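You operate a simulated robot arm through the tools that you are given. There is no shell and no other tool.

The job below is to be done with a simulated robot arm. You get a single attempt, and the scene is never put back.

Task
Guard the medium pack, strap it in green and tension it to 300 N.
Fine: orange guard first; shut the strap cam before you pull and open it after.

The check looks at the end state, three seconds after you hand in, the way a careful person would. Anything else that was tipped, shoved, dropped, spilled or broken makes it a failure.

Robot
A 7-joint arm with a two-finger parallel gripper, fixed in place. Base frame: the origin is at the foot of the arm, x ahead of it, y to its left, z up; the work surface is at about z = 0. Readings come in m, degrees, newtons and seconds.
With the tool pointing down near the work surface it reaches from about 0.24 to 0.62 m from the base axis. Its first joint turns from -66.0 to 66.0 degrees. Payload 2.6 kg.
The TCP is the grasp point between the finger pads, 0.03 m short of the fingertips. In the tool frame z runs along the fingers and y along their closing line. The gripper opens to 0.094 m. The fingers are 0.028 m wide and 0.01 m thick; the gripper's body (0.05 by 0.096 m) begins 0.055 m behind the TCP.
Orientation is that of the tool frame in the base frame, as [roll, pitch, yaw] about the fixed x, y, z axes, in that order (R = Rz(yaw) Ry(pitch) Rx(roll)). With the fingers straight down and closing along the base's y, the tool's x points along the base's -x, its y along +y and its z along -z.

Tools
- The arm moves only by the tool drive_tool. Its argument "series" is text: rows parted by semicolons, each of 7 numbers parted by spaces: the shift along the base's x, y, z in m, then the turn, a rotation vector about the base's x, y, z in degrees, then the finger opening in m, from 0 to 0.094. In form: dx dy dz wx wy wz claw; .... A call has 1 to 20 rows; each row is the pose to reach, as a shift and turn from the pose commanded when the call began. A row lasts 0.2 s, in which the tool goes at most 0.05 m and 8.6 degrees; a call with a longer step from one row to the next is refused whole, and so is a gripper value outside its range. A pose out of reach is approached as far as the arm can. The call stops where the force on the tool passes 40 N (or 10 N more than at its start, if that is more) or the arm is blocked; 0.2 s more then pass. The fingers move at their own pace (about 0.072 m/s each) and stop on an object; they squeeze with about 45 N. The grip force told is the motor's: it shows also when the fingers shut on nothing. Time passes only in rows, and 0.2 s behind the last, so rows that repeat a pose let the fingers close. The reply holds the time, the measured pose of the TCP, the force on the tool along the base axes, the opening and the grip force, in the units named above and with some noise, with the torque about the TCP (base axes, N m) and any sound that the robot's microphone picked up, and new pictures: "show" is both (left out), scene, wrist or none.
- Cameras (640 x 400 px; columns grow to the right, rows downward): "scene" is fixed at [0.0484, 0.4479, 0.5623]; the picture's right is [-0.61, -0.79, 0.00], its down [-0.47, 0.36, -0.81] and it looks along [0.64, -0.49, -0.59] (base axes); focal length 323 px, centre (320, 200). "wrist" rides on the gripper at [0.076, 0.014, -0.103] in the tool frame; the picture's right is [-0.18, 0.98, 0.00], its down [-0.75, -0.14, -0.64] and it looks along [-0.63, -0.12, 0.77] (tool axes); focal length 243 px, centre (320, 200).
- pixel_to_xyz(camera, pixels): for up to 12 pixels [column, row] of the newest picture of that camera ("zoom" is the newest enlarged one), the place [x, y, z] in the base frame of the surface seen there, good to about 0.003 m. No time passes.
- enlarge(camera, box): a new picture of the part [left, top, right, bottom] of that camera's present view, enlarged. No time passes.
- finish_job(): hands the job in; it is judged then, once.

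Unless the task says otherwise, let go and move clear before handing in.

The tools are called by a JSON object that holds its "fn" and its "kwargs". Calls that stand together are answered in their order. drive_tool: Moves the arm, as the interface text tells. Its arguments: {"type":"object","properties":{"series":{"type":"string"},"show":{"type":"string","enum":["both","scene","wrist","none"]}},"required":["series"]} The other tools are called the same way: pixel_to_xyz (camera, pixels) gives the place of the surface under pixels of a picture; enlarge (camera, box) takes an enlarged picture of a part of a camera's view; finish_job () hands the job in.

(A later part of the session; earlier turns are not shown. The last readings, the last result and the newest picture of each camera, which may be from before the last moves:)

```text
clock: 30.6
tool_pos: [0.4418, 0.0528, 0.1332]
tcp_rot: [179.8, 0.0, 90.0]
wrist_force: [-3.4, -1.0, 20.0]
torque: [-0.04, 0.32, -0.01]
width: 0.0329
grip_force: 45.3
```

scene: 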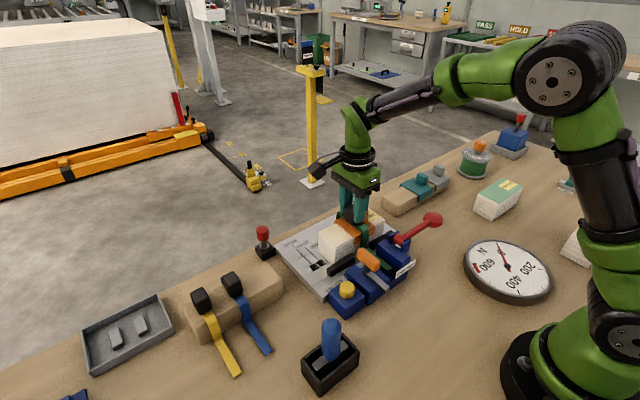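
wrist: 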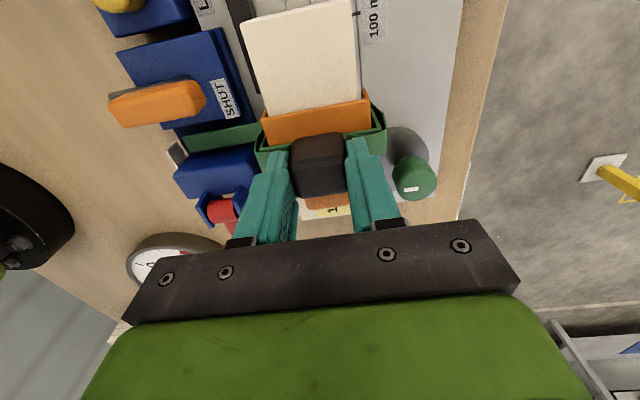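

Contact: 20 N up at z≈0.133, so the strap rests on the guard. I'll look before releasing.

{"fn": "drive_tool", "kwargs": {"series": "0 0 0.001 0 0 0 0; 0 0 0.001 0 0 0 0"}}

{"fn": "enlarge", "kwargs": {"camera": "scene", "box": [310, 170, 430, 290]}}

{"fn": "enlarge", "kwargs": {"camera": "wrist", "box": [100, 60, 420, 220]}}

```text
clock: 31.2
tool_pos: [0.4424, 0.0523, 0.1339]
tcp_rot: [179.9, 0.0, 90.1]
wrist_force: [3.3, 0.1, 14.9]
torque: [-0.01, -0.09, 0.02]
width: 0.0327
grip_force: 44.9
```

scene: 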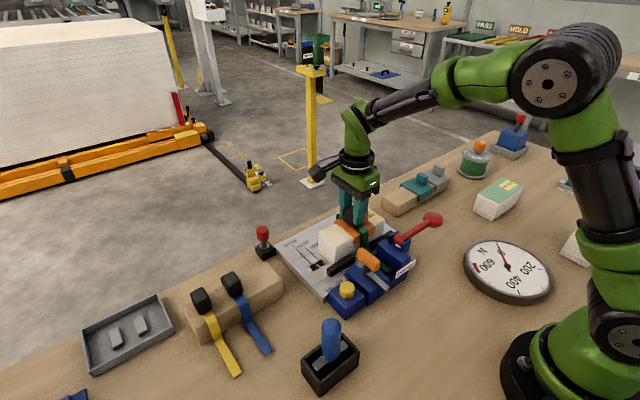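
wrist: 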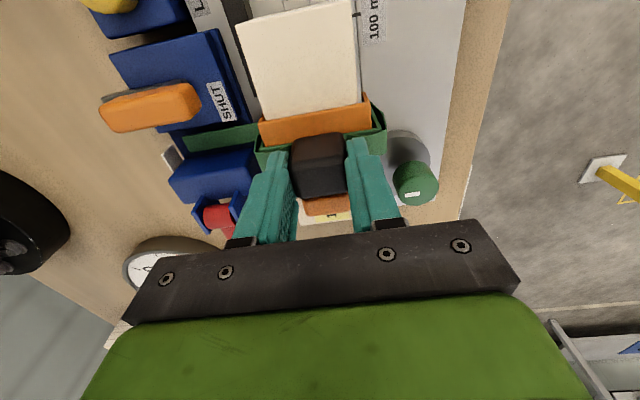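

```text
3.33 times, centred on (370, 230) of scene
```

zoom: 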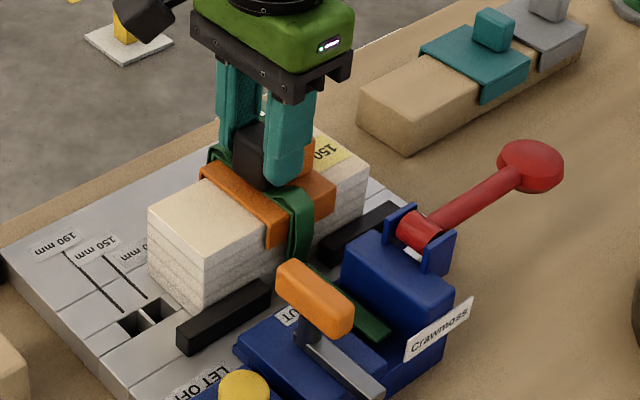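

```text
2.00 times, centred on (260, 140) of wrist
```

zoom: 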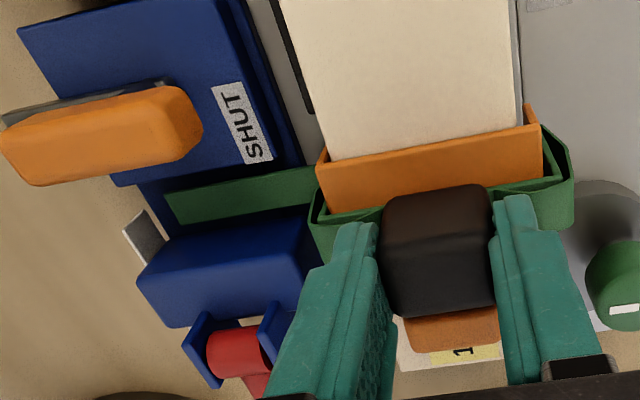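

The strap is seated over the guard with its tail in the channel. I'll ease off, open the fingers along x and rise straight up.

{"fn": "drive_tool", "kwargs": {"series": "0 0 0.0005 0 0 0 0; 0 0 0.001 0 0 0 0.05; 0 0 0.001 0 0 0 0.056; 0 0 0.001 0 0 0 0.056; 0 0 0.02 0 0 0 0.056; 0 0 0.05 0 0 0 0.056; 0 0 0.09 0 0 0 0.056; 0 0 0.12 0 0 0 0.056; 0 0 0.12 0 0 0 0.056"}}

{"fn": "enlarge", "kwargs": {"camera": "scene", "box": [310, 180, 430, 290]}}

{"fn": "enlarge", "kwargs": {"camera": "wrist", "box": [100, 0, 440, 200]}}

```text
clock: 33.2
tool_pos: [0.4412, 0.0498, 0.2533]
tcp_rot: [179.9, 0.0, 90.1]
wrist_force: [-0.1, -0.3, -0.2]
torque: [0.0, -0.04, 0.0]
width: 0.0557
grip_force: 0.1
```

scene: 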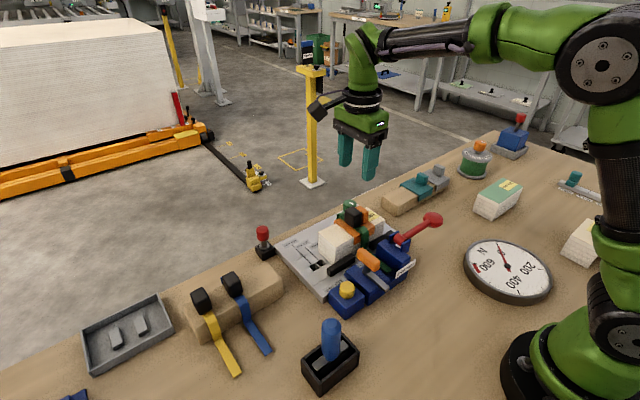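
wrist: 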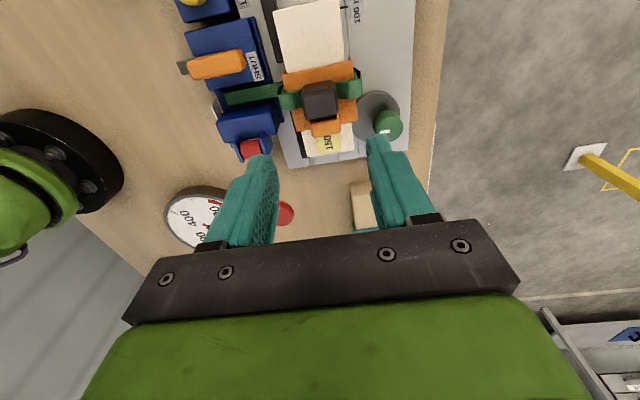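

```text
3.64 times, centred on (370, 235) of scene
```

zoom: 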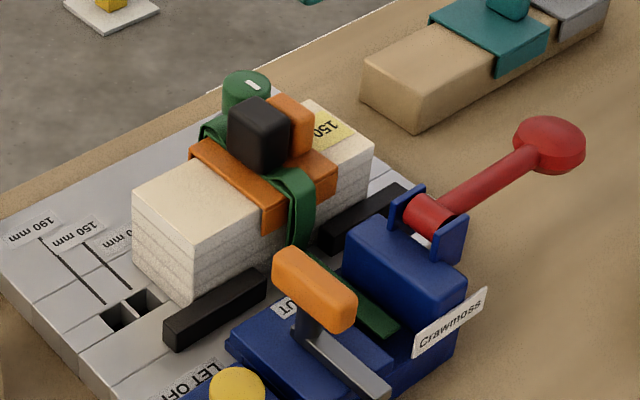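

```text
1.88 times, centred on (270, 100) of wrist
```

zoom: 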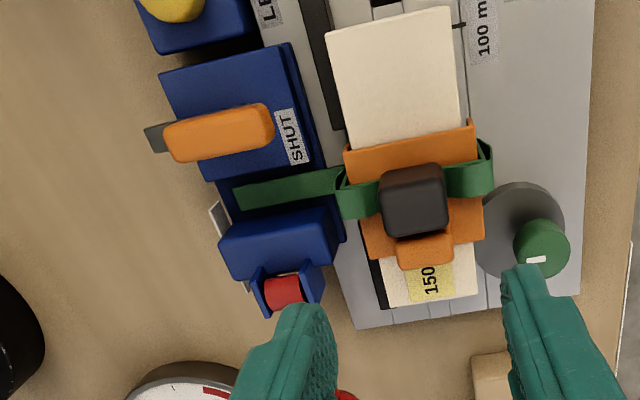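

Guard and strap are both in place, with the tail in the channel. Now I'll study the cam handle closely to learn its pivot and direction.

{"fn": "enlarge", "kwargs": {"camera": "wrist", "box": [170, 10, 290, 120]}}

{"fn": "pixel_to_xyz", "kwargs": {"camera": "zoom", "pixels": [[75, 195], [130, 200], [250, 190], [255, 215], [290, 165], [300, 230], [300, 280], [200, 170], [130, 240], [250, 240], [60, 190], [150, 110]]}}

{"fn": "enlarge", "kwargs": {"camera": "scene", "box": [345, 240, 405, 290]}}

{"fn": "pixel_to_xyz", "kwargs": {"camera": "zoom", "pixels": [[150, 55], [190, 40], [270, 130], [220, 150], [160, 110], [290, 110], [200, 200], [175, 215], [310, 280], [380, 340], [215, 190], [250, 250]]}}

```text
3.64 times, centred on (230, 65) of wrist
```

zoom: 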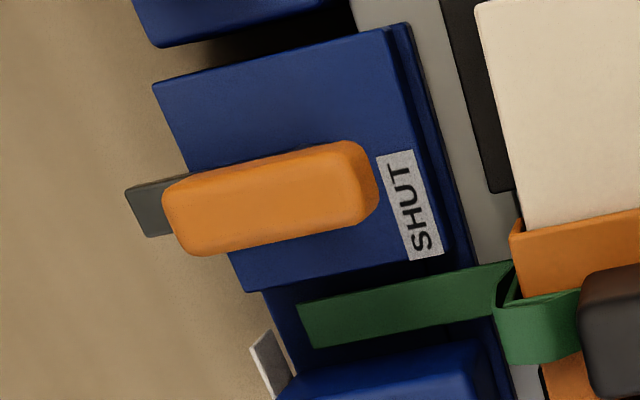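

```text
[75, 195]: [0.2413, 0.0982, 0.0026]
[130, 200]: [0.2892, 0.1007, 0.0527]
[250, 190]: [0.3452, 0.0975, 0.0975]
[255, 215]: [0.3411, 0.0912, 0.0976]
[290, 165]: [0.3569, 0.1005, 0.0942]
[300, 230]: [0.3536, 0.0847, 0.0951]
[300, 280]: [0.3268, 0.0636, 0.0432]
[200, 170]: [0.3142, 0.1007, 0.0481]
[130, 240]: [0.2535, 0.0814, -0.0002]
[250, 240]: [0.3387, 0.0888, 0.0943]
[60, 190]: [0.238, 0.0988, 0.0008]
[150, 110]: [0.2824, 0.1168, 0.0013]
```

```text
8.00 times, centred on (375, 265) of scene
```

zoom: 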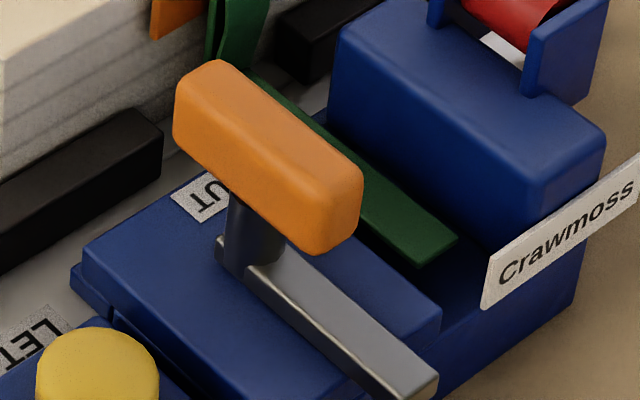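

```text
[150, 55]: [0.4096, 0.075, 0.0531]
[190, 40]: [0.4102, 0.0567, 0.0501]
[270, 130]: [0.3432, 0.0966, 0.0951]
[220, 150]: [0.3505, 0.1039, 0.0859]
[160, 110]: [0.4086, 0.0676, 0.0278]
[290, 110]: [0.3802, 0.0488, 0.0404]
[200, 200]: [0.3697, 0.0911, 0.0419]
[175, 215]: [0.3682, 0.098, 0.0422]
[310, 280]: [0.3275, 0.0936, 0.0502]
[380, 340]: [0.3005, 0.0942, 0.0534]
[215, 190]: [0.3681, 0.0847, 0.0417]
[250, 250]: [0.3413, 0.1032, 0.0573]
```

The cam handle's post is at about (0.348,0.0945), the orange grip at z≈0.075–0.097 along x, and "SHUT" is on the strap side, so the bar should swing toward -y over the strap. I'll turn the tool back +90° and move above the handle.

{"fn": "drive_tool", "kwargs": {"series": "-0.0085 0.004 0 0 0 8.2 0.056; -0.017 0.008 0 0 0 16.4 0.056; -0.0255 0.012 0 0 0 24.6 0.056; -0.034 0.016 0 0 0 32.8 0.056; -0.0425 0.02 0 0 0 41 0.056; -0.051 0.025 0 0 0 49.2 0.056; -0.0595 0.029 0 0 0 57.4 0.056; -0.068 0.033 0 0 0 65.6 0.056; -0.0765 0.037 0 0 0 73.8 0.056; -0.085 0.041 0 0 0 82 0.056; -0.0932 0.0437 0 0 0 90 0.056; -0.0932 0.0437 -0.04 0 0 90 0.05; -0.0932 0.0437 -0.08 0 0 90 0.05; -0.0932 0.0437 -0.08 0 0 90 0.05"}}

{"fn": "enlarge", "kwargs": {"camera": "wrist", "box": [200, 0, 460, 180]}}

{"fn": "enlarge", "kwargs": {"camera": "scene", "box": [310, 180, 430, 290]}}

```text
clock: 36.2
tool_pos: [0.3487, 0.0948, 0.1728]
tcp_rot: [-180.0, 0.1, 180.0]
wrist_force: [-0.2, 0.4, -0.2]
torque: [-0.05, -0.02, -0.01]
width: 0.0498
grip_force: 0.0
```

scene: 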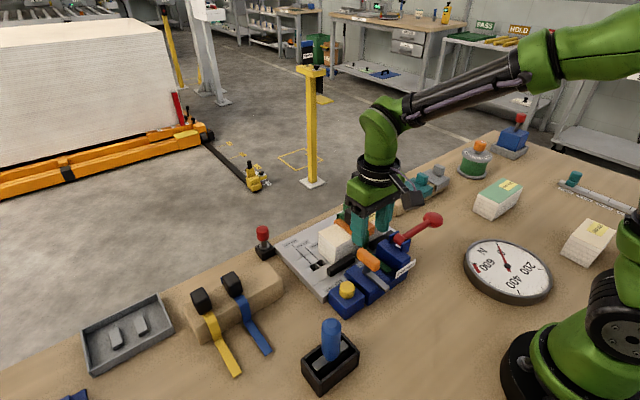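
wrist: 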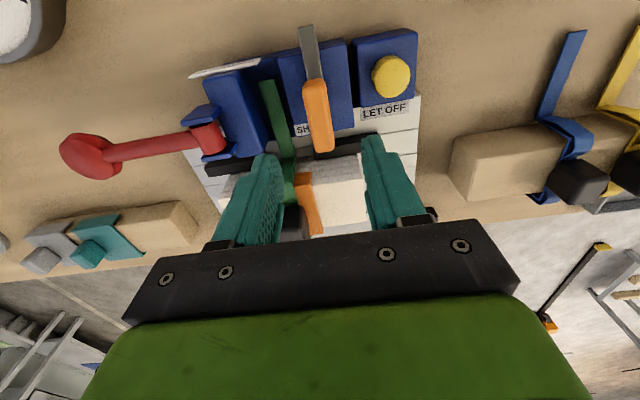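

```text
2.22 times, centred on (330, 90) of wrist
```

zoom: 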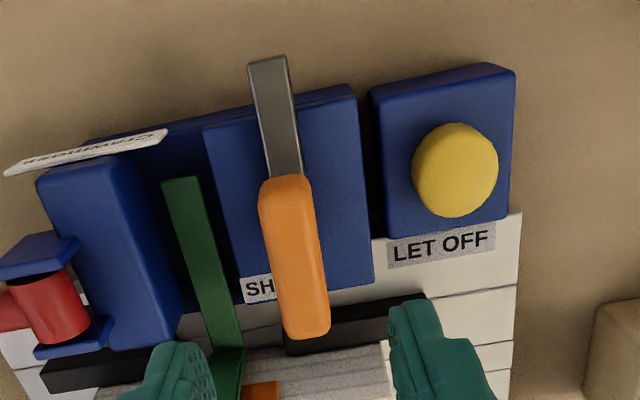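

```text
3.64 times, centred on (370, 235) of scene
```

zoom: 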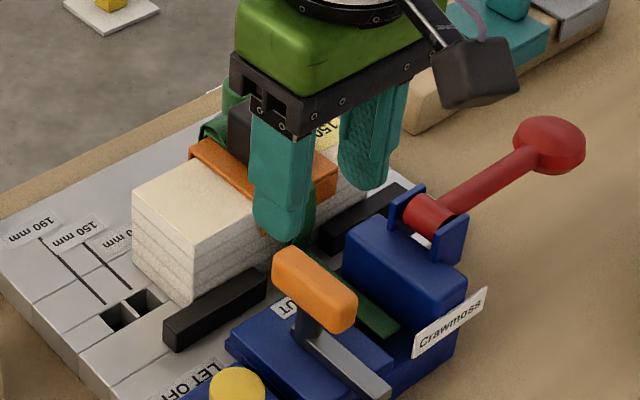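

The tool is above the orange handle. I'll measure the handle's extents once more from this nearer view.

{"fn": "pixel_to_xyz", "kwargs": {"camera": "wrist", "pixels": [[308, 87], [318, 147], [307, 115], [329, 112], [312, 90], [323, 90], [318, 115], [313, 60], [307, 35], [298, 130], [280, 95], [390, 75]]}}

```text
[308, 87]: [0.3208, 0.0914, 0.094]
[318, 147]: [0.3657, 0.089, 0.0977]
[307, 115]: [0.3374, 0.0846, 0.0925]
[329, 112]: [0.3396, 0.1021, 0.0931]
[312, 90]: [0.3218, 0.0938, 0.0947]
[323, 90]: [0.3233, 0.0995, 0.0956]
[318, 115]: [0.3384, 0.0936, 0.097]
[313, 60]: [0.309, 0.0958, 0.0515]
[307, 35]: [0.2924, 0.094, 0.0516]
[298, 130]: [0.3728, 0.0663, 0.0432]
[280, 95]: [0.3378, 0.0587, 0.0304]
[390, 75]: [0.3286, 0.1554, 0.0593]
```

The handle is centred near (0.3437,0.0935), y 0.0835–0.103, top z 0.097. I'll lower onto it and close along y.

{"fn": "drive_tool", "kwargs": {"series": "-0.0048 -0.001 -0.03 0 0 0 0.05; -0.0048 -0.001 -0.06 0 0 0 0.05; -0.0048 -0.001 -0.076 0 0 0 0.05; -0.0048 -0.001 -0.076 0 0 0 0.05; -0.0048 -0.001 -0.076 0 0 0 0; -0.0048 -0.001 -0.076 0 0 0 0; -0.0048 -0.001 -0.076 0 0 0 0; -0.0048 -0.001 -0.076 0 0 0 0"}}

{"fn": "enlarge", "kwargs": {"camera": "scene", "box": [310, 180, 430, 290]}}

```text
clock: 38.0
tool_pos: [0.3437, 0.0946, 0.0972]
tcp_rot: [179.9, 0.0, -179.9]
wrist_force: [2.8, 13.6, -12.7]
torque: [0.04, -0.8, 0.02]
width: 0.0226
grip_force: 45.2
```

scene: 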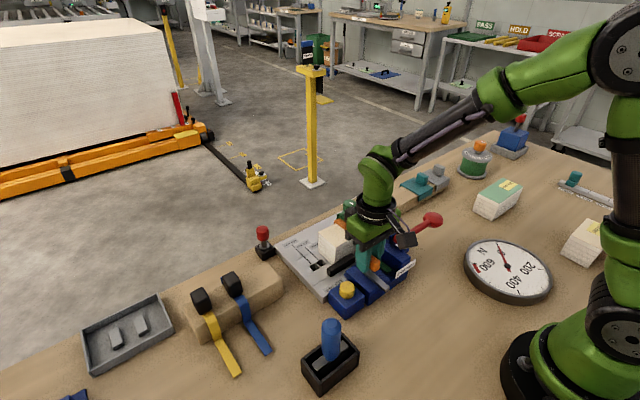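
wrist: 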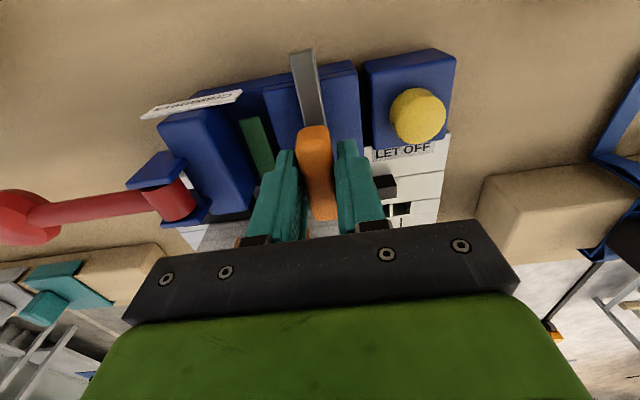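

```text
3.64 times, centred on (370, 235) of scene
```

zoom: 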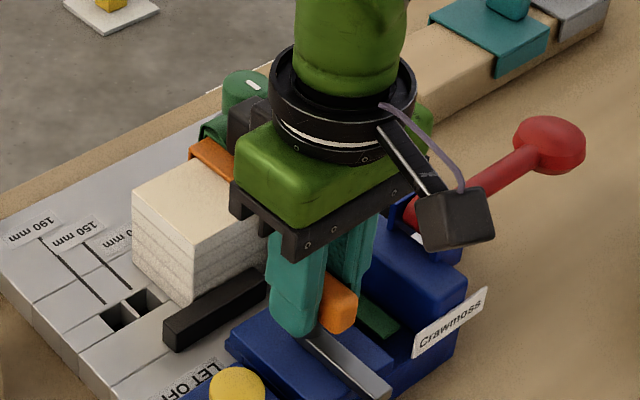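

The handle is held; a 13.6 N sideways force says it sits about 1–2 mm to +y of my command. I'll shift that and try a small +8° then +16° turn (anticlockwise from above), watching the torque.

{"fn": "drive_tool", "kwargs": {"series": "0 0.0015 0 0 0 0 0; 0 0.0015 0 0 0 4 0; 0 0.0015 0 0 0 8 0; 0 0.0015 0 0 0 8 0"}}

{"fn": "enlarge", "kwargs": {"camera": "wrist", "box": [220, 20, 420, 240]}}

```text
clock: 39.0
tool_pos: [0.3434, 0.0942, 0.0958]
tcp_rot: [-179.9, -0.2, -171.9]
wrist_force: [0.3, -2.8, -13.2]
torque: [0.01, -0.22, -0.03]
width: 0.0223
grip_force: 45.1
```

scene: 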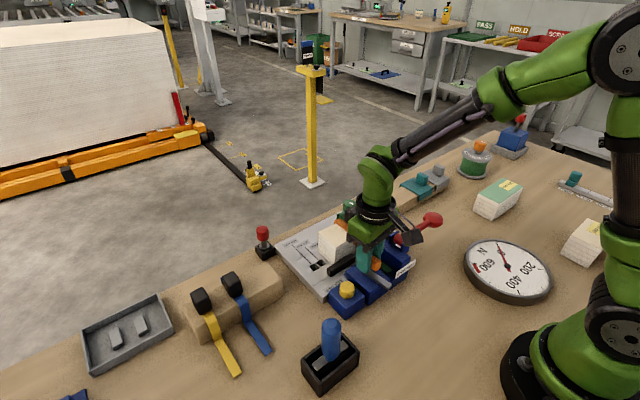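
wrist: 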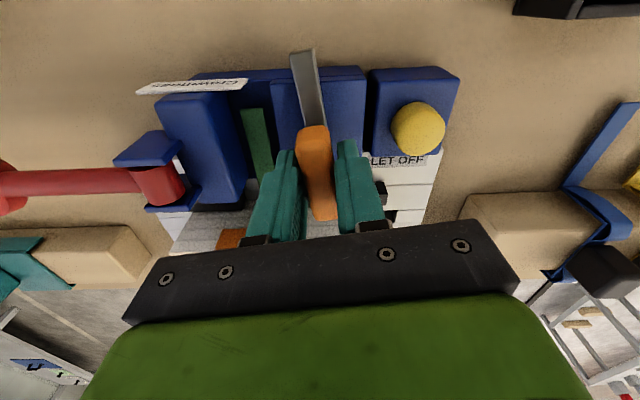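

```text
1.82 times, centred on (320, 130) of wrist
```

zoom: 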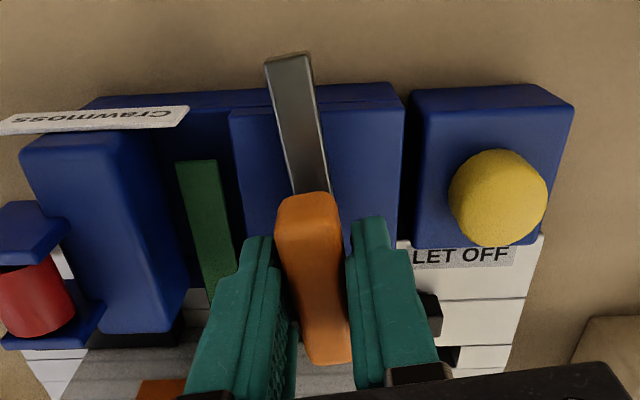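

The handle and grey bar turned with the tool with almost no torque, the bar swinging toward the strap. I'll continue anticlockwise by another 40°.

{"fn": "drive_tool", "kwargs": {"series": "0 0 -0.001 0 0 8 0; 0 0 -0.001 0 0 16 0; 0 0 -0.001 0 0 24 0; 0 0 -0.001 0 0 32 0; 0 0 -0.001 0 0 40 0; 0 0 -0.001 0 0 40 0"}}

{"fn": "enlarge", "kwargs": {"camera": "wrist", "box": [220, 20, 420, 240]}}

```text
clock: 40.4
tool_pos: [0.3443, 0.0939, 0.0958]
tcp_rot: [-179.9, 0.0, -132.0]
wrist_force: [-8.2, -25.0, 18.0]
torque: [-0.1, 0.07, -0.03]
width: 0.0222
grip_force: 45.0
```

scene: 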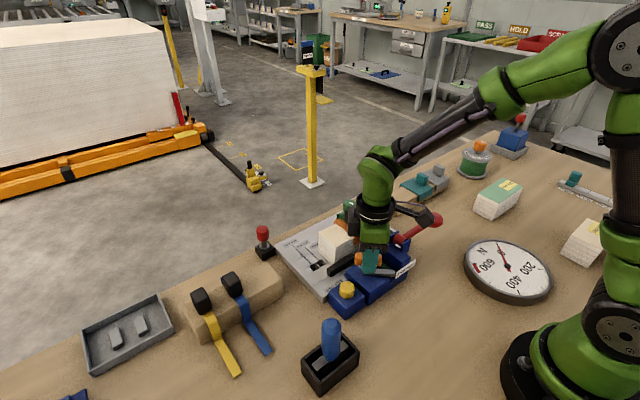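
wrist: 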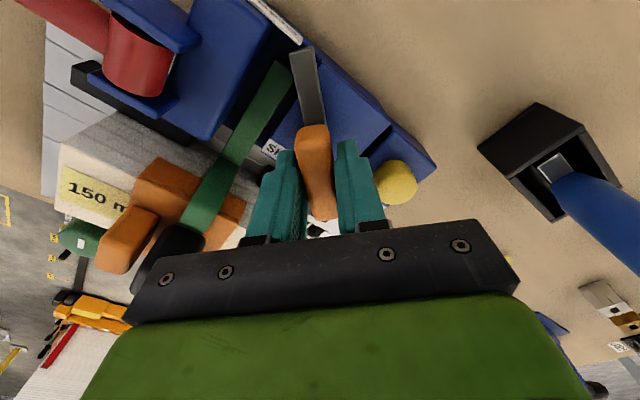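

```text
1.82 times, centred on (320, 130) of wrist
```

zoom: 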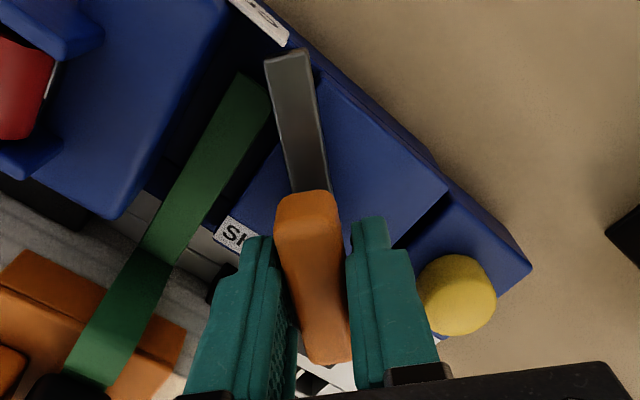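

Turned 48° with side forces of about -25 N in y, which suggests the pivot is ~3 mm toward +x of my grip point. I'll correct for that and continue the turn in smaller chunks.

{"fn": "drive_tool", "kwargs": {"series": "0.001 -0.002 0.0005 0 0 0 0; 0.0014 -0.0023 0.0005 0 0 8 0; 0.0018 -0.0026 0.0005 0 0 16 0; 0.0018 -0.0026 0.0005 0 0 16 0", "show": "wrist"}}

```text
clock: 41.4
tool_pos: [0.3452, 0.0935, 0.0957]
tcp_rot: [179.8, 0.0, -115.9]
wrist_force: [-8.7, -2.1, 3.6]
torque: [-1.12, 0.6, -0.01]
width: 0.0223
grip_force: 44.8
```

wrist: 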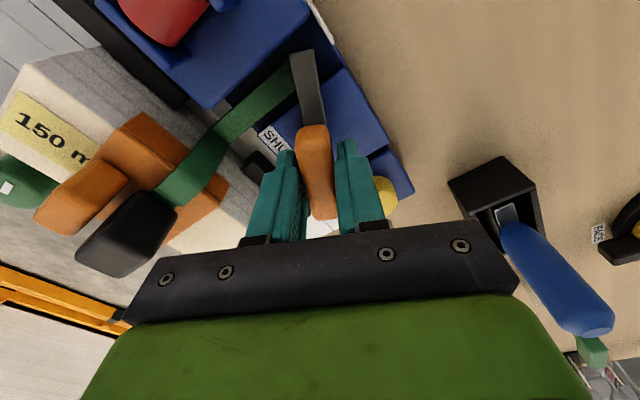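

Now at 64° with the bar reaching over the strap tail; forces are small. I'll continue in 6–8° steps to find the stop.

{"fn": "drive_tool", "kwargs": {"series": "-0.0005 0 0 0 0 6 0; -0.0005 0 0 0 0 12 0; -0.0005 0 0 0 0 18 0; -0.0005 0 0 0 0 18 0", "show": "wrist"}}

```text
clock: 42.4
tool_pos: [0.3448, 0.0937, 0.0961]
tcp_rot: [179.8, 0.2, -97.7]
wrist_force: [-0.1, 8.6, -18.4]
torque: [0.18, -0.04, 0.04]
width: 0.0222
grip_force: 45.0
```

wrist: 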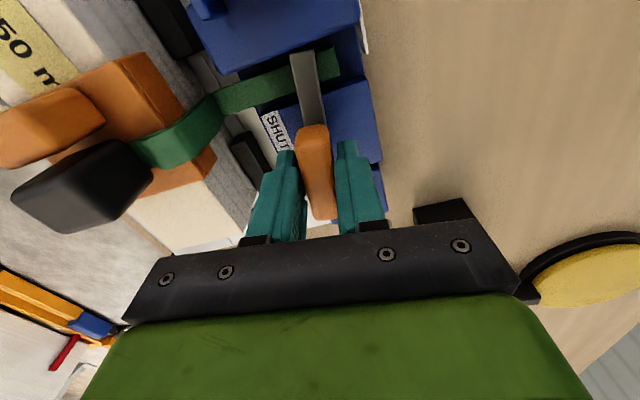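

At 82° the bar lies across the strap with no stop yet. I'll go on in 4° steps toward 90° and listen for a stop.

{"fn": "drive_tool", "kwargs": {"series": "0 0 0 0 0 4 0; 0 0 0 0 0 8 0; 0 0 0 0 0 8 0", "show": "wrist"}}

```text
clock: 43.2
tool_pos: [0.3447, 0.0944, 0.0963]
tcp_rot: [-180.0, 0.1, -89.9]
wrist_force: [5.7, 15.7, -24.5]
torque: [0.16, 0.02, -0.06]
width: 0.0229
grip_force: 44.9
```

wrist: 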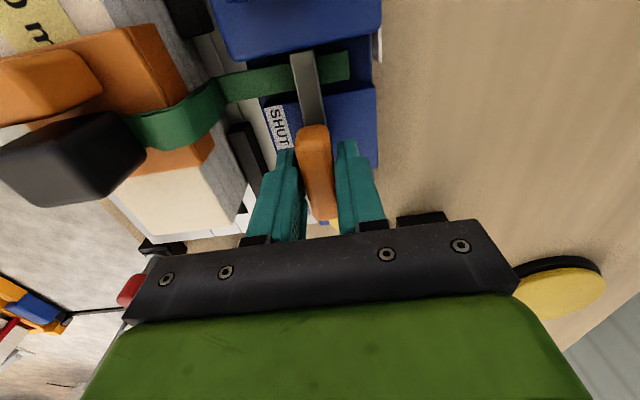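

At 90° the torque about z is still tiny. I'll try a little further to find the end stop.

{"fn": "drive_tool", "kwargs": {"series": "0 0.001 -0.001 0 0 2.5 0; 0 0.001 -0.001 0 0 5 0; 0 0.001 -0.001 0 0 5 0", "show": "scene"}}

{"fn": "enlarge", "kwargs": {"camera": "wrist", "box": [200, 20, 420, 240]}}

```text
clock: 44.0
tool_pos: [0.344, 0.0931, 0.0957]
tcp_rot: [-179.9, 0.0, -85.2]
wrist_force: [-10.7, 0.9, 12.0]
torque: [0.54, 0.03, -1.26]
width: 0.0237
grip_force: 44.9
```

scene: 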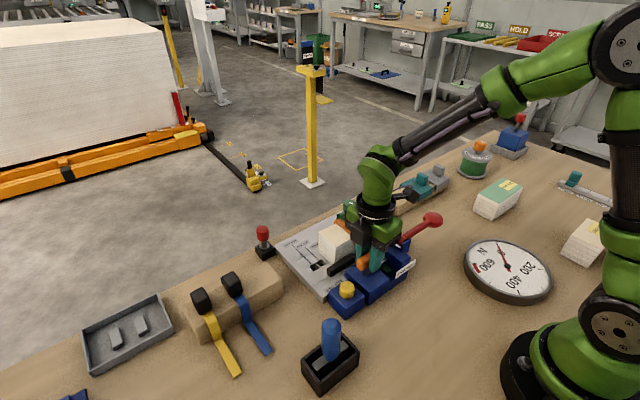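

```text
1.82 times, centred on (310, 130) of wrist
```

zoom: 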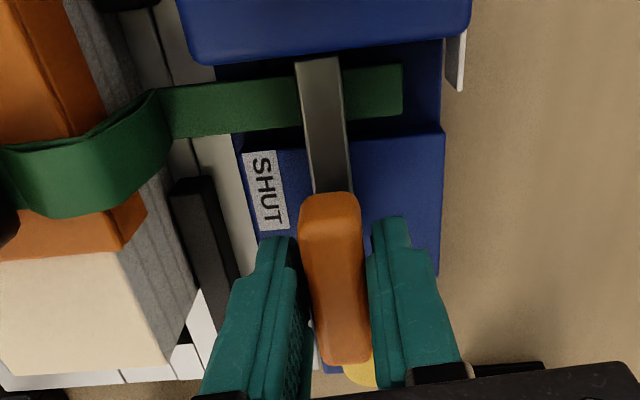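

The torque jumped to -1.26 N·m past 90°, so the cam is at its shut stop with the bar across the green strap. I'll relax the twist, open and rise.

{"fn": "drive_tool", "kwargs": {"series": "0 0 0 0 0 -3 0; 0 0 0 0 0 -3 0.02; 0 0 0 0 0 -3 0.05; 0 0 0 0 0 -3 0.05; 0 0 0.03 0 0 -3 0.05; 0 0 0.07 0 0 -3 0.05; 0 0 0.11 0 0 -3 0.05; 0 0 0.11 0 0 -3 0.05"}}

{"fn": "enlarge", "kwargs": {"camera": "scene", "box": [320, 190, 440, 290]}}

{"fn": "enlarge", "kwargs": {"camera": "scene", "box": [450, 225, 570, 315]}}

```text
clock: 45.8
tool_pos: [0.3441, 0.0948, 0.206]
tcp_rot: [180.0, 0.0, -88.1]
wrist_force: [0.1, -0.4, -0.6]
torque: [-0.01, 0.01, 0.01]
width: 0.05
grip_force: 0.0
```

scene: 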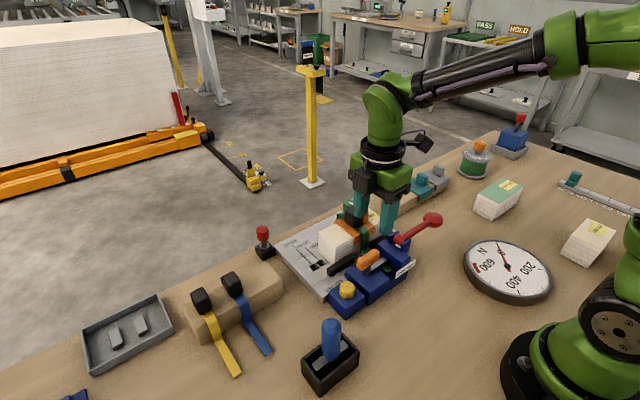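
wrist: 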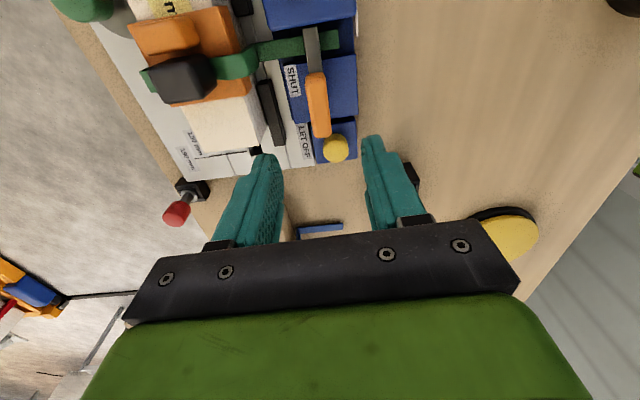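

```text
4.00 times, centred on (380, 240) of scene
```

zoom: 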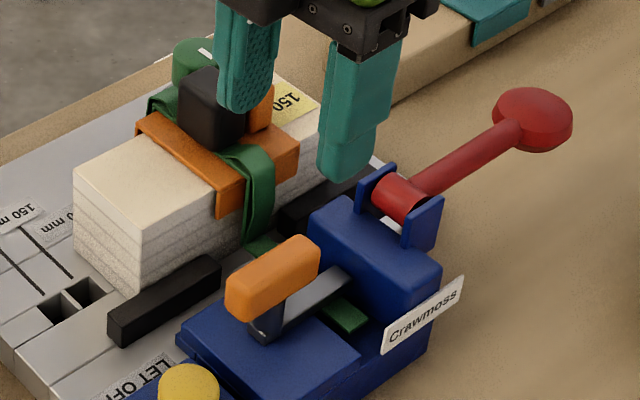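

```text
4.44 times, centred on (510, 270) of scene
```

zoom: 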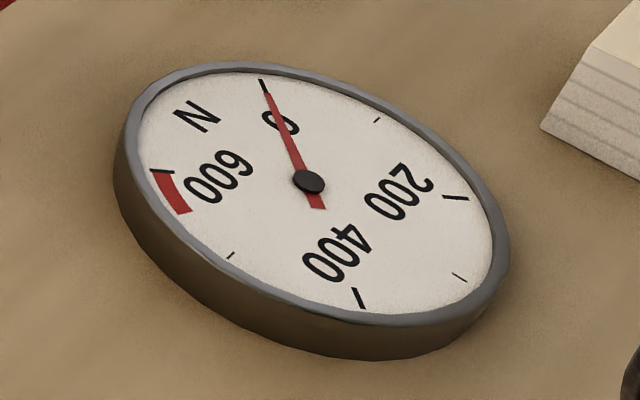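

The cam is shut: the grey bar crosses the strap tail, and the gauge still reads 0. Now I'll measure the red lever.

{"fn": "enlarge", "kwargs": {"camera": "scene", "box": [385, 195, 455, 265]}}

{"fn": "pixel_to_xyz", "kwargs": {"camera": "zoom", "pixels": [[150, 145], [190, 180], [250, 120], [300, 90], [350, 60], [370, 30], [430, 45], [410, 80], [470, 60], [360, 75], [100, 130], [230, 180]]}}

{"fn": "drive_tool", "kwargs": {"series": "-0.02 -0.03 0.03 0 0 -8 0.06; -0.04 -0.06 0.06 0 0 -16 0.06; -0.06 -0.08 0.09 0 0 -24 0.06; -0.08 -0.1 0.1 0 0 -32 0.06; -0.09 -0.12 0.1 0 0 -40 0.06; -0.09 -0.14 0.1 0 0 -48 0.06; -0.09 -0.16 0.1 0 0 -56 0.06; -0.09 -0.18 0.1 0 0 -64 0.06; -0.09 -0.19 0.1 0 0 -72 0.06; -0.09 -0.19 0.1 0 0 -80 0.06; -0.09 -0.19 0.1 0 0 -88 0.06; -0.09 -0.19 0.1 0 0 -91.9 0.06; -0.09 -0.19 0.1 0 0 -91.9 0.06"}}

```text
5.71 times, centred on (420, 230) of scene
```

zoom: 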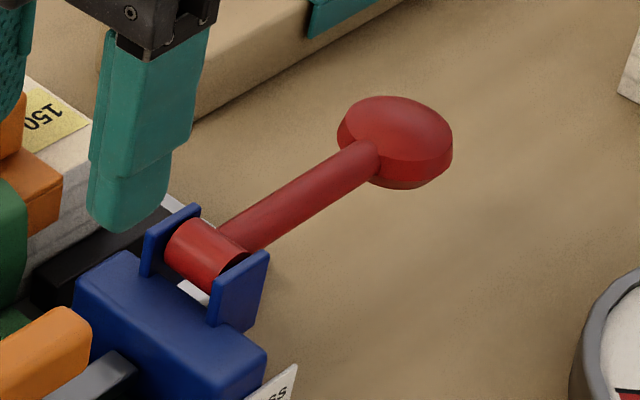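

```text
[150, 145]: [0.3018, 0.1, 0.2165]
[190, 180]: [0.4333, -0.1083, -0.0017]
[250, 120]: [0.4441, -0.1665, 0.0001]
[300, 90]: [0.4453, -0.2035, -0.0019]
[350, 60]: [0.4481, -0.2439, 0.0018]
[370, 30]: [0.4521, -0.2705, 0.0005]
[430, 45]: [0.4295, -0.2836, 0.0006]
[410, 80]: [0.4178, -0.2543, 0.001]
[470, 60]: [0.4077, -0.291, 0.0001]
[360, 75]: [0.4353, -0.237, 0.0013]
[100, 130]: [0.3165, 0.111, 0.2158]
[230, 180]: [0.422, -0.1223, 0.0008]
```

```text
clock: 48.6
tool_pos: [0.2552, -0.0957, 0.3057]
tcp_rot: [-179.9, 0.0, 180.0]
wrist_force: [0.6, -0.6, -0.1]
torque: [0.0, 0.0, -0.01]
width: 0.06
grip_force: 0.1
```

scene: 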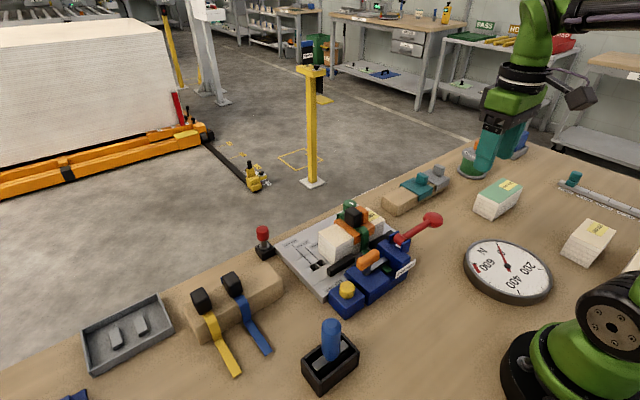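
wrist: 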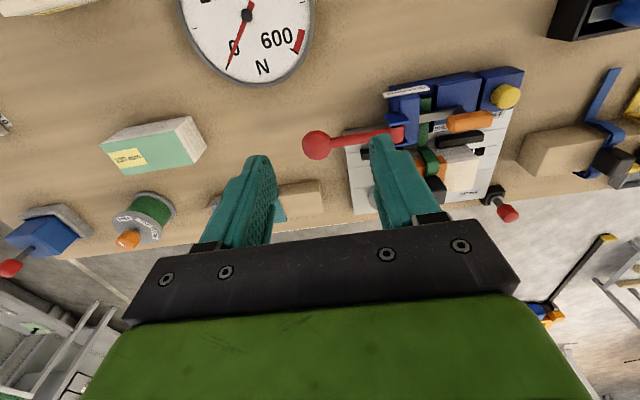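

Now the wrist view shows both the lever and the gauge. I'll measure the lever's hinge, shaft and knob from the scene.

{"fn": "enlarge", "kwargs": {"camera": "scene", "box": [385, 195, 455, 265]}}

{"fn": "pixel_to_xyz", "kwargs": {"camera": "zoom", "pixels": [[200, 240], [190, 225], [220, 260], [250, 225], [300, 190], [340, 165], [365, 140], [400, 110], [440, 120], [410, 150], [410, 165], [385, 170]]}}

{"fn": "enlarge", "kwargs": {"camera": "wrist", "box": [290, 70, 450, 170]}}

{"fn": "pixel_to_xyz", "kwargs": {"camera": "zoom", "pixels": [[60, 300], [105, 250], [100, 300], [150, 285], [250, 270], [350, 255], [390, 245], [430, 230], [430, 260], [420, 200], [410, 280], [150, 310]]}}

```text
5.71 times, centred on (420, 230) of scene
```

zoom: 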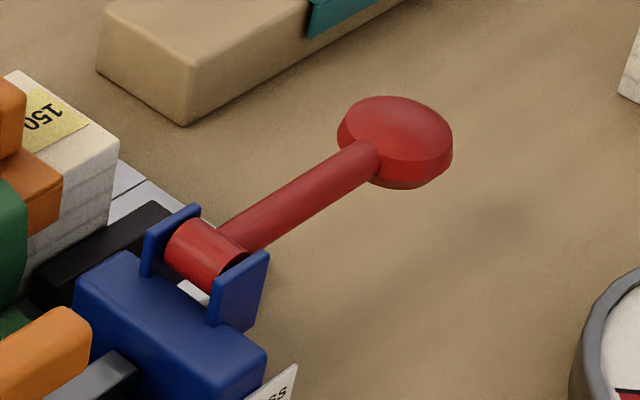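

```text
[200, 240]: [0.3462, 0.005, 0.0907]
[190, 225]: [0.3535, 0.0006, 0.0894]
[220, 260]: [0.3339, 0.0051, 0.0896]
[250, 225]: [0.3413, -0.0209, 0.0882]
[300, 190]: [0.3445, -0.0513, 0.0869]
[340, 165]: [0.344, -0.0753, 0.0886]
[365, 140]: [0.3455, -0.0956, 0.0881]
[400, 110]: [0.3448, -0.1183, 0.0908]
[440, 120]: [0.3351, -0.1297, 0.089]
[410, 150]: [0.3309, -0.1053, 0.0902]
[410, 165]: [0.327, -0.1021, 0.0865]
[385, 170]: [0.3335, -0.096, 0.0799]
```

```text
4.00 times, centred on (370, 120) of wrist
```

zoom: 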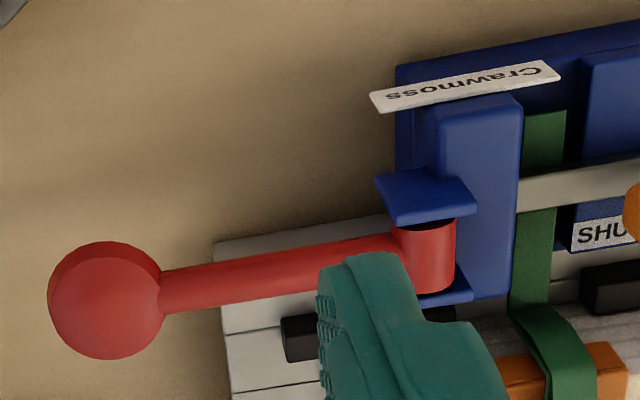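

```text
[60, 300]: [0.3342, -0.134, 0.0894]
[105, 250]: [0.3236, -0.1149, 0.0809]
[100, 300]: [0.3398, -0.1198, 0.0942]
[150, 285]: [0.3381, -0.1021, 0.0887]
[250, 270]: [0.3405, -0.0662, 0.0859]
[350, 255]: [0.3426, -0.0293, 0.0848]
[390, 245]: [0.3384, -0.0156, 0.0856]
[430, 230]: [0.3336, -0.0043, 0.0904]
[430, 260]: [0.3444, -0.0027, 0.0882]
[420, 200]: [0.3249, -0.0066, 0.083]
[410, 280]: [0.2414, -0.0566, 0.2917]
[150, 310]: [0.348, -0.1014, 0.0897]
```

The lever's hinge runs along x at about (0.344,-0.005,0.08), with the knob centred near (0.340,-0.115,0.083). I'll turn the fingers to close along x and hover above the knob.

{"fn": "drive_tool", "kwargs": {"series": "0.01 -0.002 -0.01 0 0 -8.2 0.06; 0.02 -0.004 -0.02 0 0 -16.4 0.06; 0.03 -0.006 -0.03 0 0 -24.6 0.06; 0.04 -0.008 -0.04 0 0 -32.8 0.06; 0.05 -0.01 -0.05 0 0 -41 0.06; 0.06 -0.012 -0.06 0 0 -49.2 0.06; 0.07 -0.014 -0.07 0 0 -57.4 0.06; 0.08 -0.016 -0.08 0 0 -65.6 0.06; 0.0845 -0.018 -0.1 0 0 -73.8 0.06; 0.0845 -0.0193 -0.12 0 0 -82 0.06; 0.0845 -0.0193 -0.13 0 0 -90 0.06; 0.0845 -0.0193 -0.13 0 0 -90 0.06"}}

{"fn": "enlarge", "kwargs": {"camera": "wrist", "box": [200, 0, 440, 200]}}

```text
clock: 51.2
tool_pos: [0.3402, -0.1151, 0.175]
tcp_rot: [-179.9, 0.1, 90.0]
wrist_force: [0.4, 1.2, 0.1]
torque: [-0.01, 0.0, 0.03]
width: 0.0599
grip_force: 0.1
```

scene: 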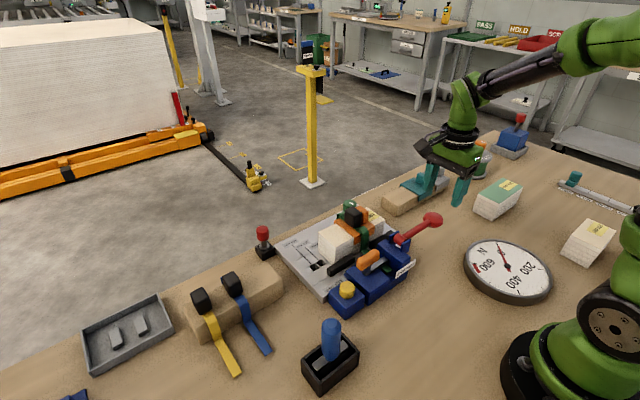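
wrist: 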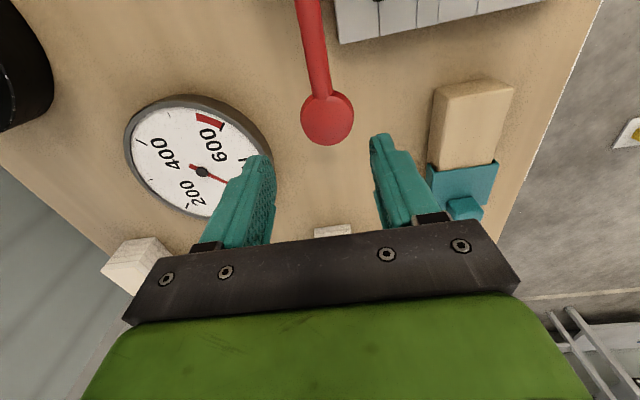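

```text
2.00 times, centred on (320, 100) of wrist
```

zoom: 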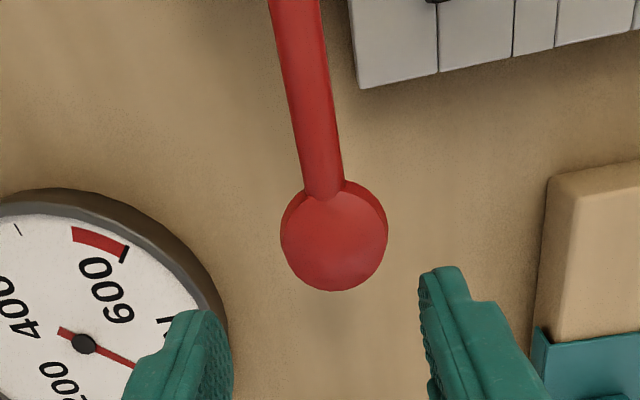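

The gauge is visible beside the knob in this wrist view. I'll measure the knob's outline before descending.

{"fn": "pixel_to_xyz", "kwargs": {"camera": "wrist", "pixels": [[303, 118], [327, 118], [351, 116], [326, 142], [324, 98], [318, 80], [335, 130], [312, 130], [303, 105]]}}

```text
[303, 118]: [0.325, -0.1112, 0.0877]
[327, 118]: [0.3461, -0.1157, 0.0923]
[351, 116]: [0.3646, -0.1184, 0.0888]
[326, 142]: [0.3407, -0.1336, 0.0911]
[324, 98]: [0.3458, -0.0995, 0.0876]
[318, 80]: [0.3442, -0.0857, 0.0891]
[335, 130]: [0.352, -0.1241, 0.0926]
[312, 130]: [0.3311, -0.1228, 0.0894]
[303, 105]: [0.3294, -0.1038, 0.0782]
```

The knob spans x 0.324–0.3655, centred (0.3445,-0.116), top z≈0.093. I'll descend around it and close along x.

{"fn": "drive_tool", "kwargs": {"series": "0.004 -0.001 -0.04 0 0 0 0.065; 0.004 -0.001 -0.075 0 0 0 0.065; 0.004 -0.001 -0.092 0 0 0 0.065; 0.004 -0.001 -0.092 0 0 0 0.065; 0.004 -0.001 -0.092 0 0 0 0; 0.004 -0.001 -0.092 0 0 0 0; 0.004 -0.001 -0.092 0 0 0 0"}}

```text
clock: 52.8
tool_pos: [0.3444, -0.1162, 0.082]
tcp_rot: [179.8, 0.1, 90.2]
wrist_force: [17.9, -1.3, -11.8]
torque: [-0.59, -0.14, -0.1]
width: 0.0454
grip_force: 45.3
```

scene: 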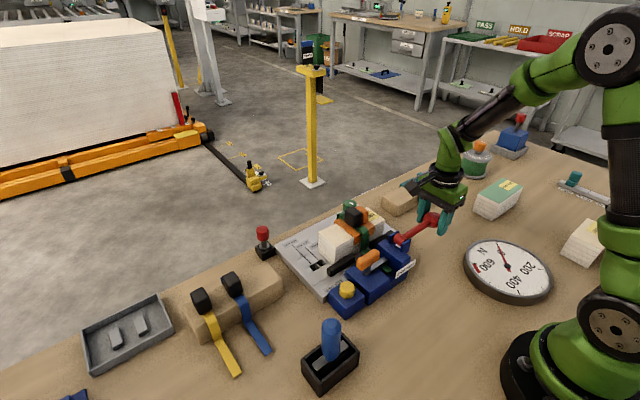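
wrist: 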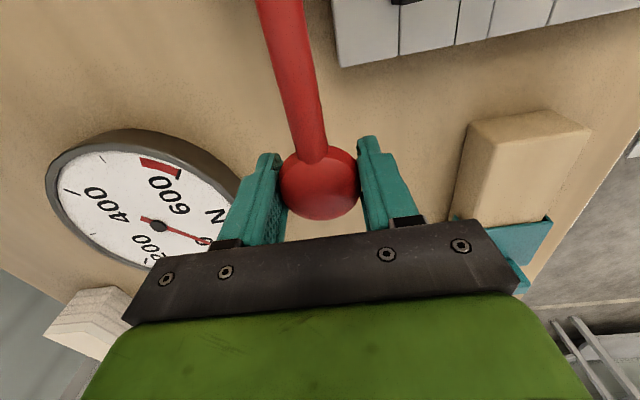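

The knob is held (0.0454 m), with 18 N pushing +x. I'll recentre by 1.5 mm and try a small lift of the lever (about 10°), watching the force and gauge.

{"fn": "drive_tool", "kwargs": {"series": "0.0015 0 0 0 0 0 0; 0.0015 0.0002 0.005 0 0 0 0; 0.0015 0.0005 0.0097 0 0 0 0; 0.0015 0.001 0.0145 0 0 0 0; 0.0015 0.0017 0.0193 0 0 0 0; 0.0015 0.0017 0.0193 0 0 0 0"}}

{"fn": "enlarge", "kwargs": {"camera": "scene", "box": [450, 225, 570, 315]}}

```text
clock: 53.4
tool_pos: [0.3453, -0.116, 0.0839]
tcp_rot: [-179.9, 0.0, 90.2]
wrist_force: [4.8, -3.0, -9.2]
torque: [0.87, -0.05, -0.02]
width: 0.0451
grip_force: 45.0
stopped in row 2: the force on the tool passed its limit at 43 N (the readings are from after the stop); the commanded pose is now the measured one
```

scene: 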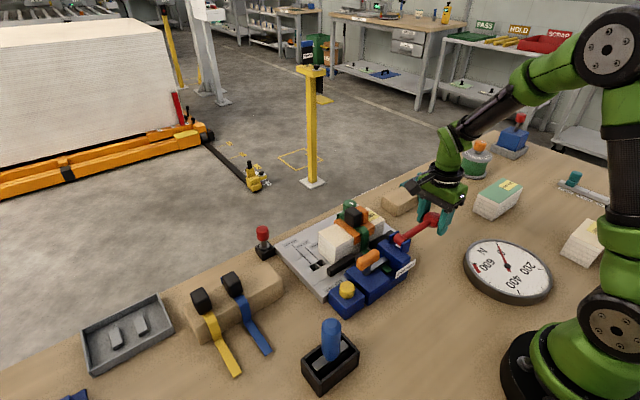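
wrist: 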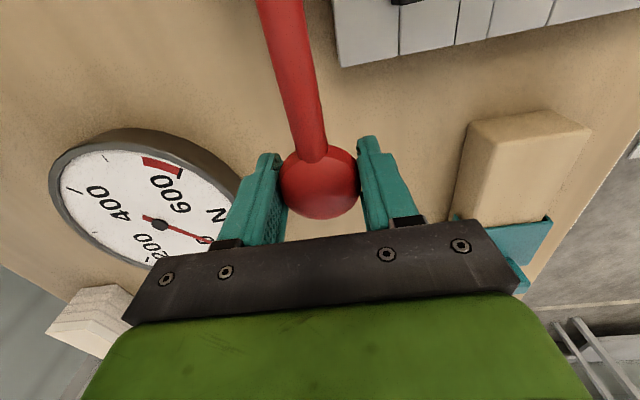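

```text
4.44 times, centred on (510, 270) of scene
```

zoom: 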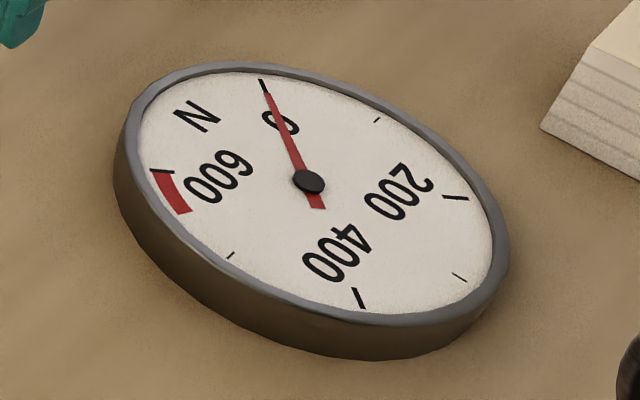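

Lifting met a 43 N stop within 5 mm and the gauge stayed at 0, so the lever doesn't go up from here. I'll try gently pressing it down instead.

{"fn": "drive_tool", "kwargs": {"series": "0 0 -0.002 0 0 0 0; 0 0 -0.005 0 0 0 0; 0 0.0002 -0.008 0 0 0 0; 0 0.0004 -0.012 0 0 0 0; 0 0.0004 -0.012 0 0 0 0"}}

{"fn": "enlarge", "kwargs": {"camera": "scene", "box": [450, 225, 570, 315]}}

```text
clock: 54.6
tool_pos: [0.3453, -0.1149, 0.0731]
tcp_rot: [-179.9, -0.1, 90.3]
wrist_force: [-2.0, 1.9, 13.5]
torque: [1.27, -0.06, -0.05]
width: 0.0454
grip_force: 45.4
```

scene: 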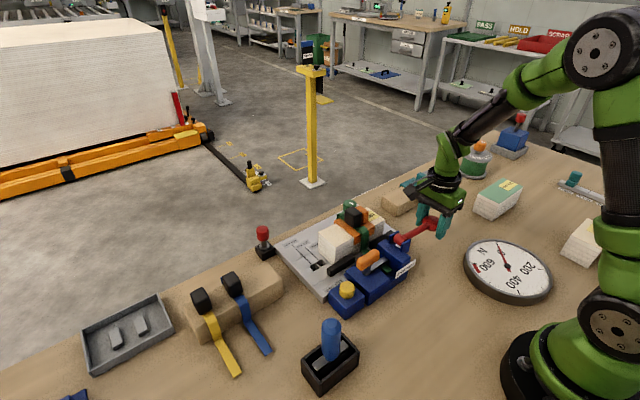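
wrist: 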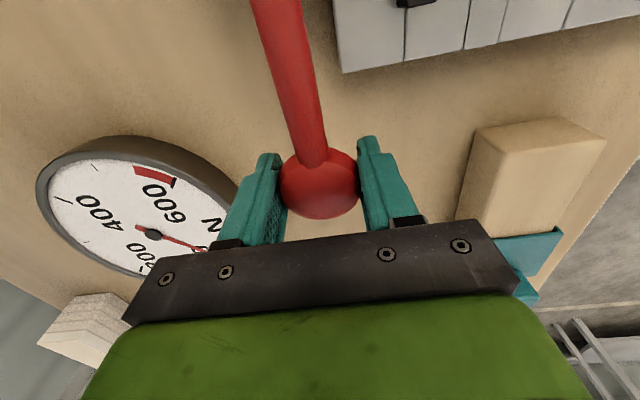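

```text
4.44 times, centred on (510, 270) of scene
```

zoom: 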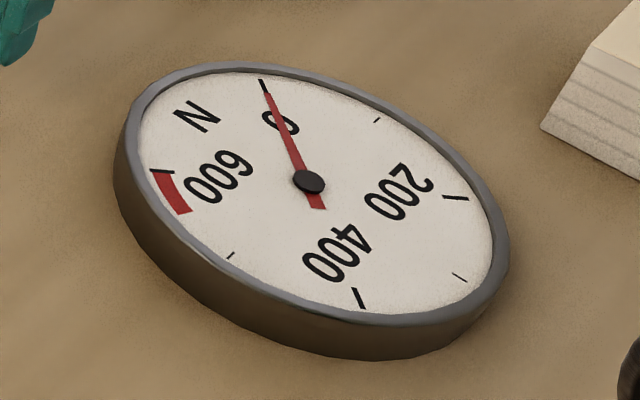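

The lever yields downward (13.5 N at z=0.073), so the stroke is downward; the gauge hasn't moved yet. I'll continue down in small steps and keep watching the gauge.

{"fn": "drive_tool", "kwargs": {"series": "0 0.0003 -0.004 0 0 0 0; 0 0.0007 -0.008 0 0 0 0; 0 0.0012 -0.012 0 0 0 0; 0 0.0018 -0.016 0 0 0 0; 0 0.0018 -0.016 0 0 0 0"}}

{"fn": "enlarge", "kwargs": {"camera": "scene", "box": [450, 225, 570, 315]}}

{"fn": "enlarge", "kwargs": {"camera": "scene", "box": [330, 180, 460, 290]}}

```text
clock: 55.8
tool_pos: [0.3452, -0.1116, 0.0573]
tcp_rot: [-179.9, 0.0, 90.3]
wrist_force: [4.8, 6.3, 5.7]
torque: [0.08, -0.06, -0.14]
width: 0.0451
grip_force: 45.1
```

scene: 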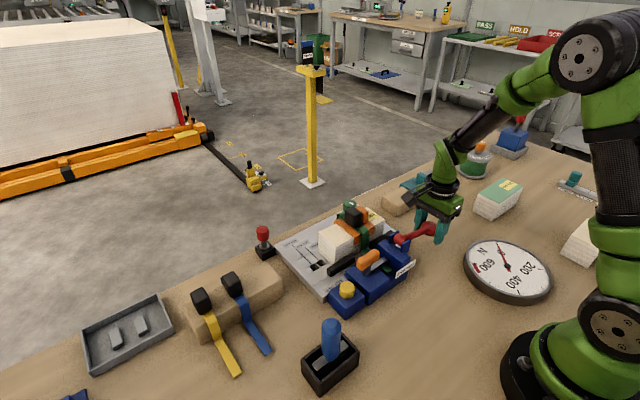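
wrist: 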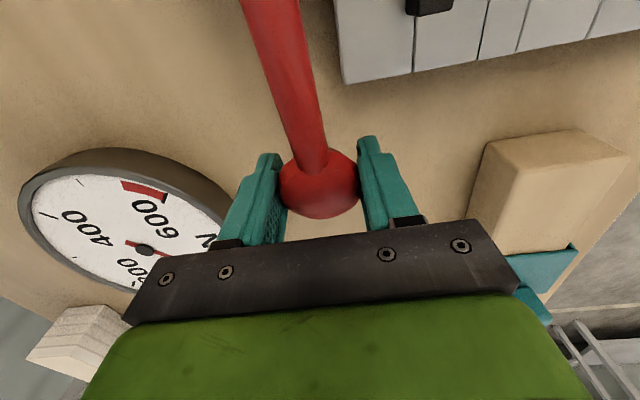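

```text
4.44 times, centred on (510, 270) of scene
```

zoom: 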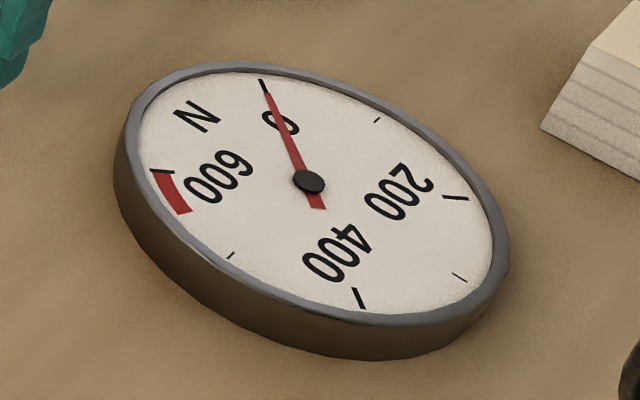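

```text
3.64 times, centred on (395, 235) of scene
```

zoom: 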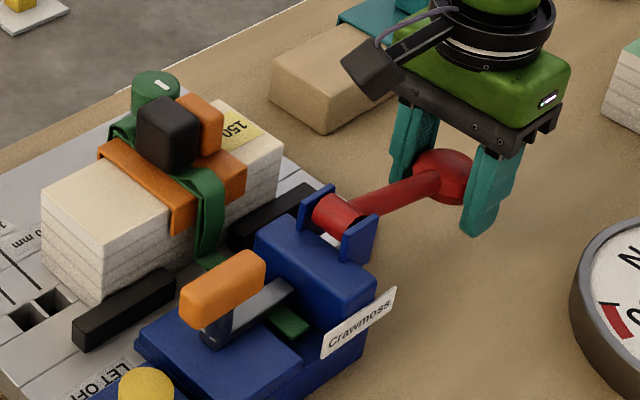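

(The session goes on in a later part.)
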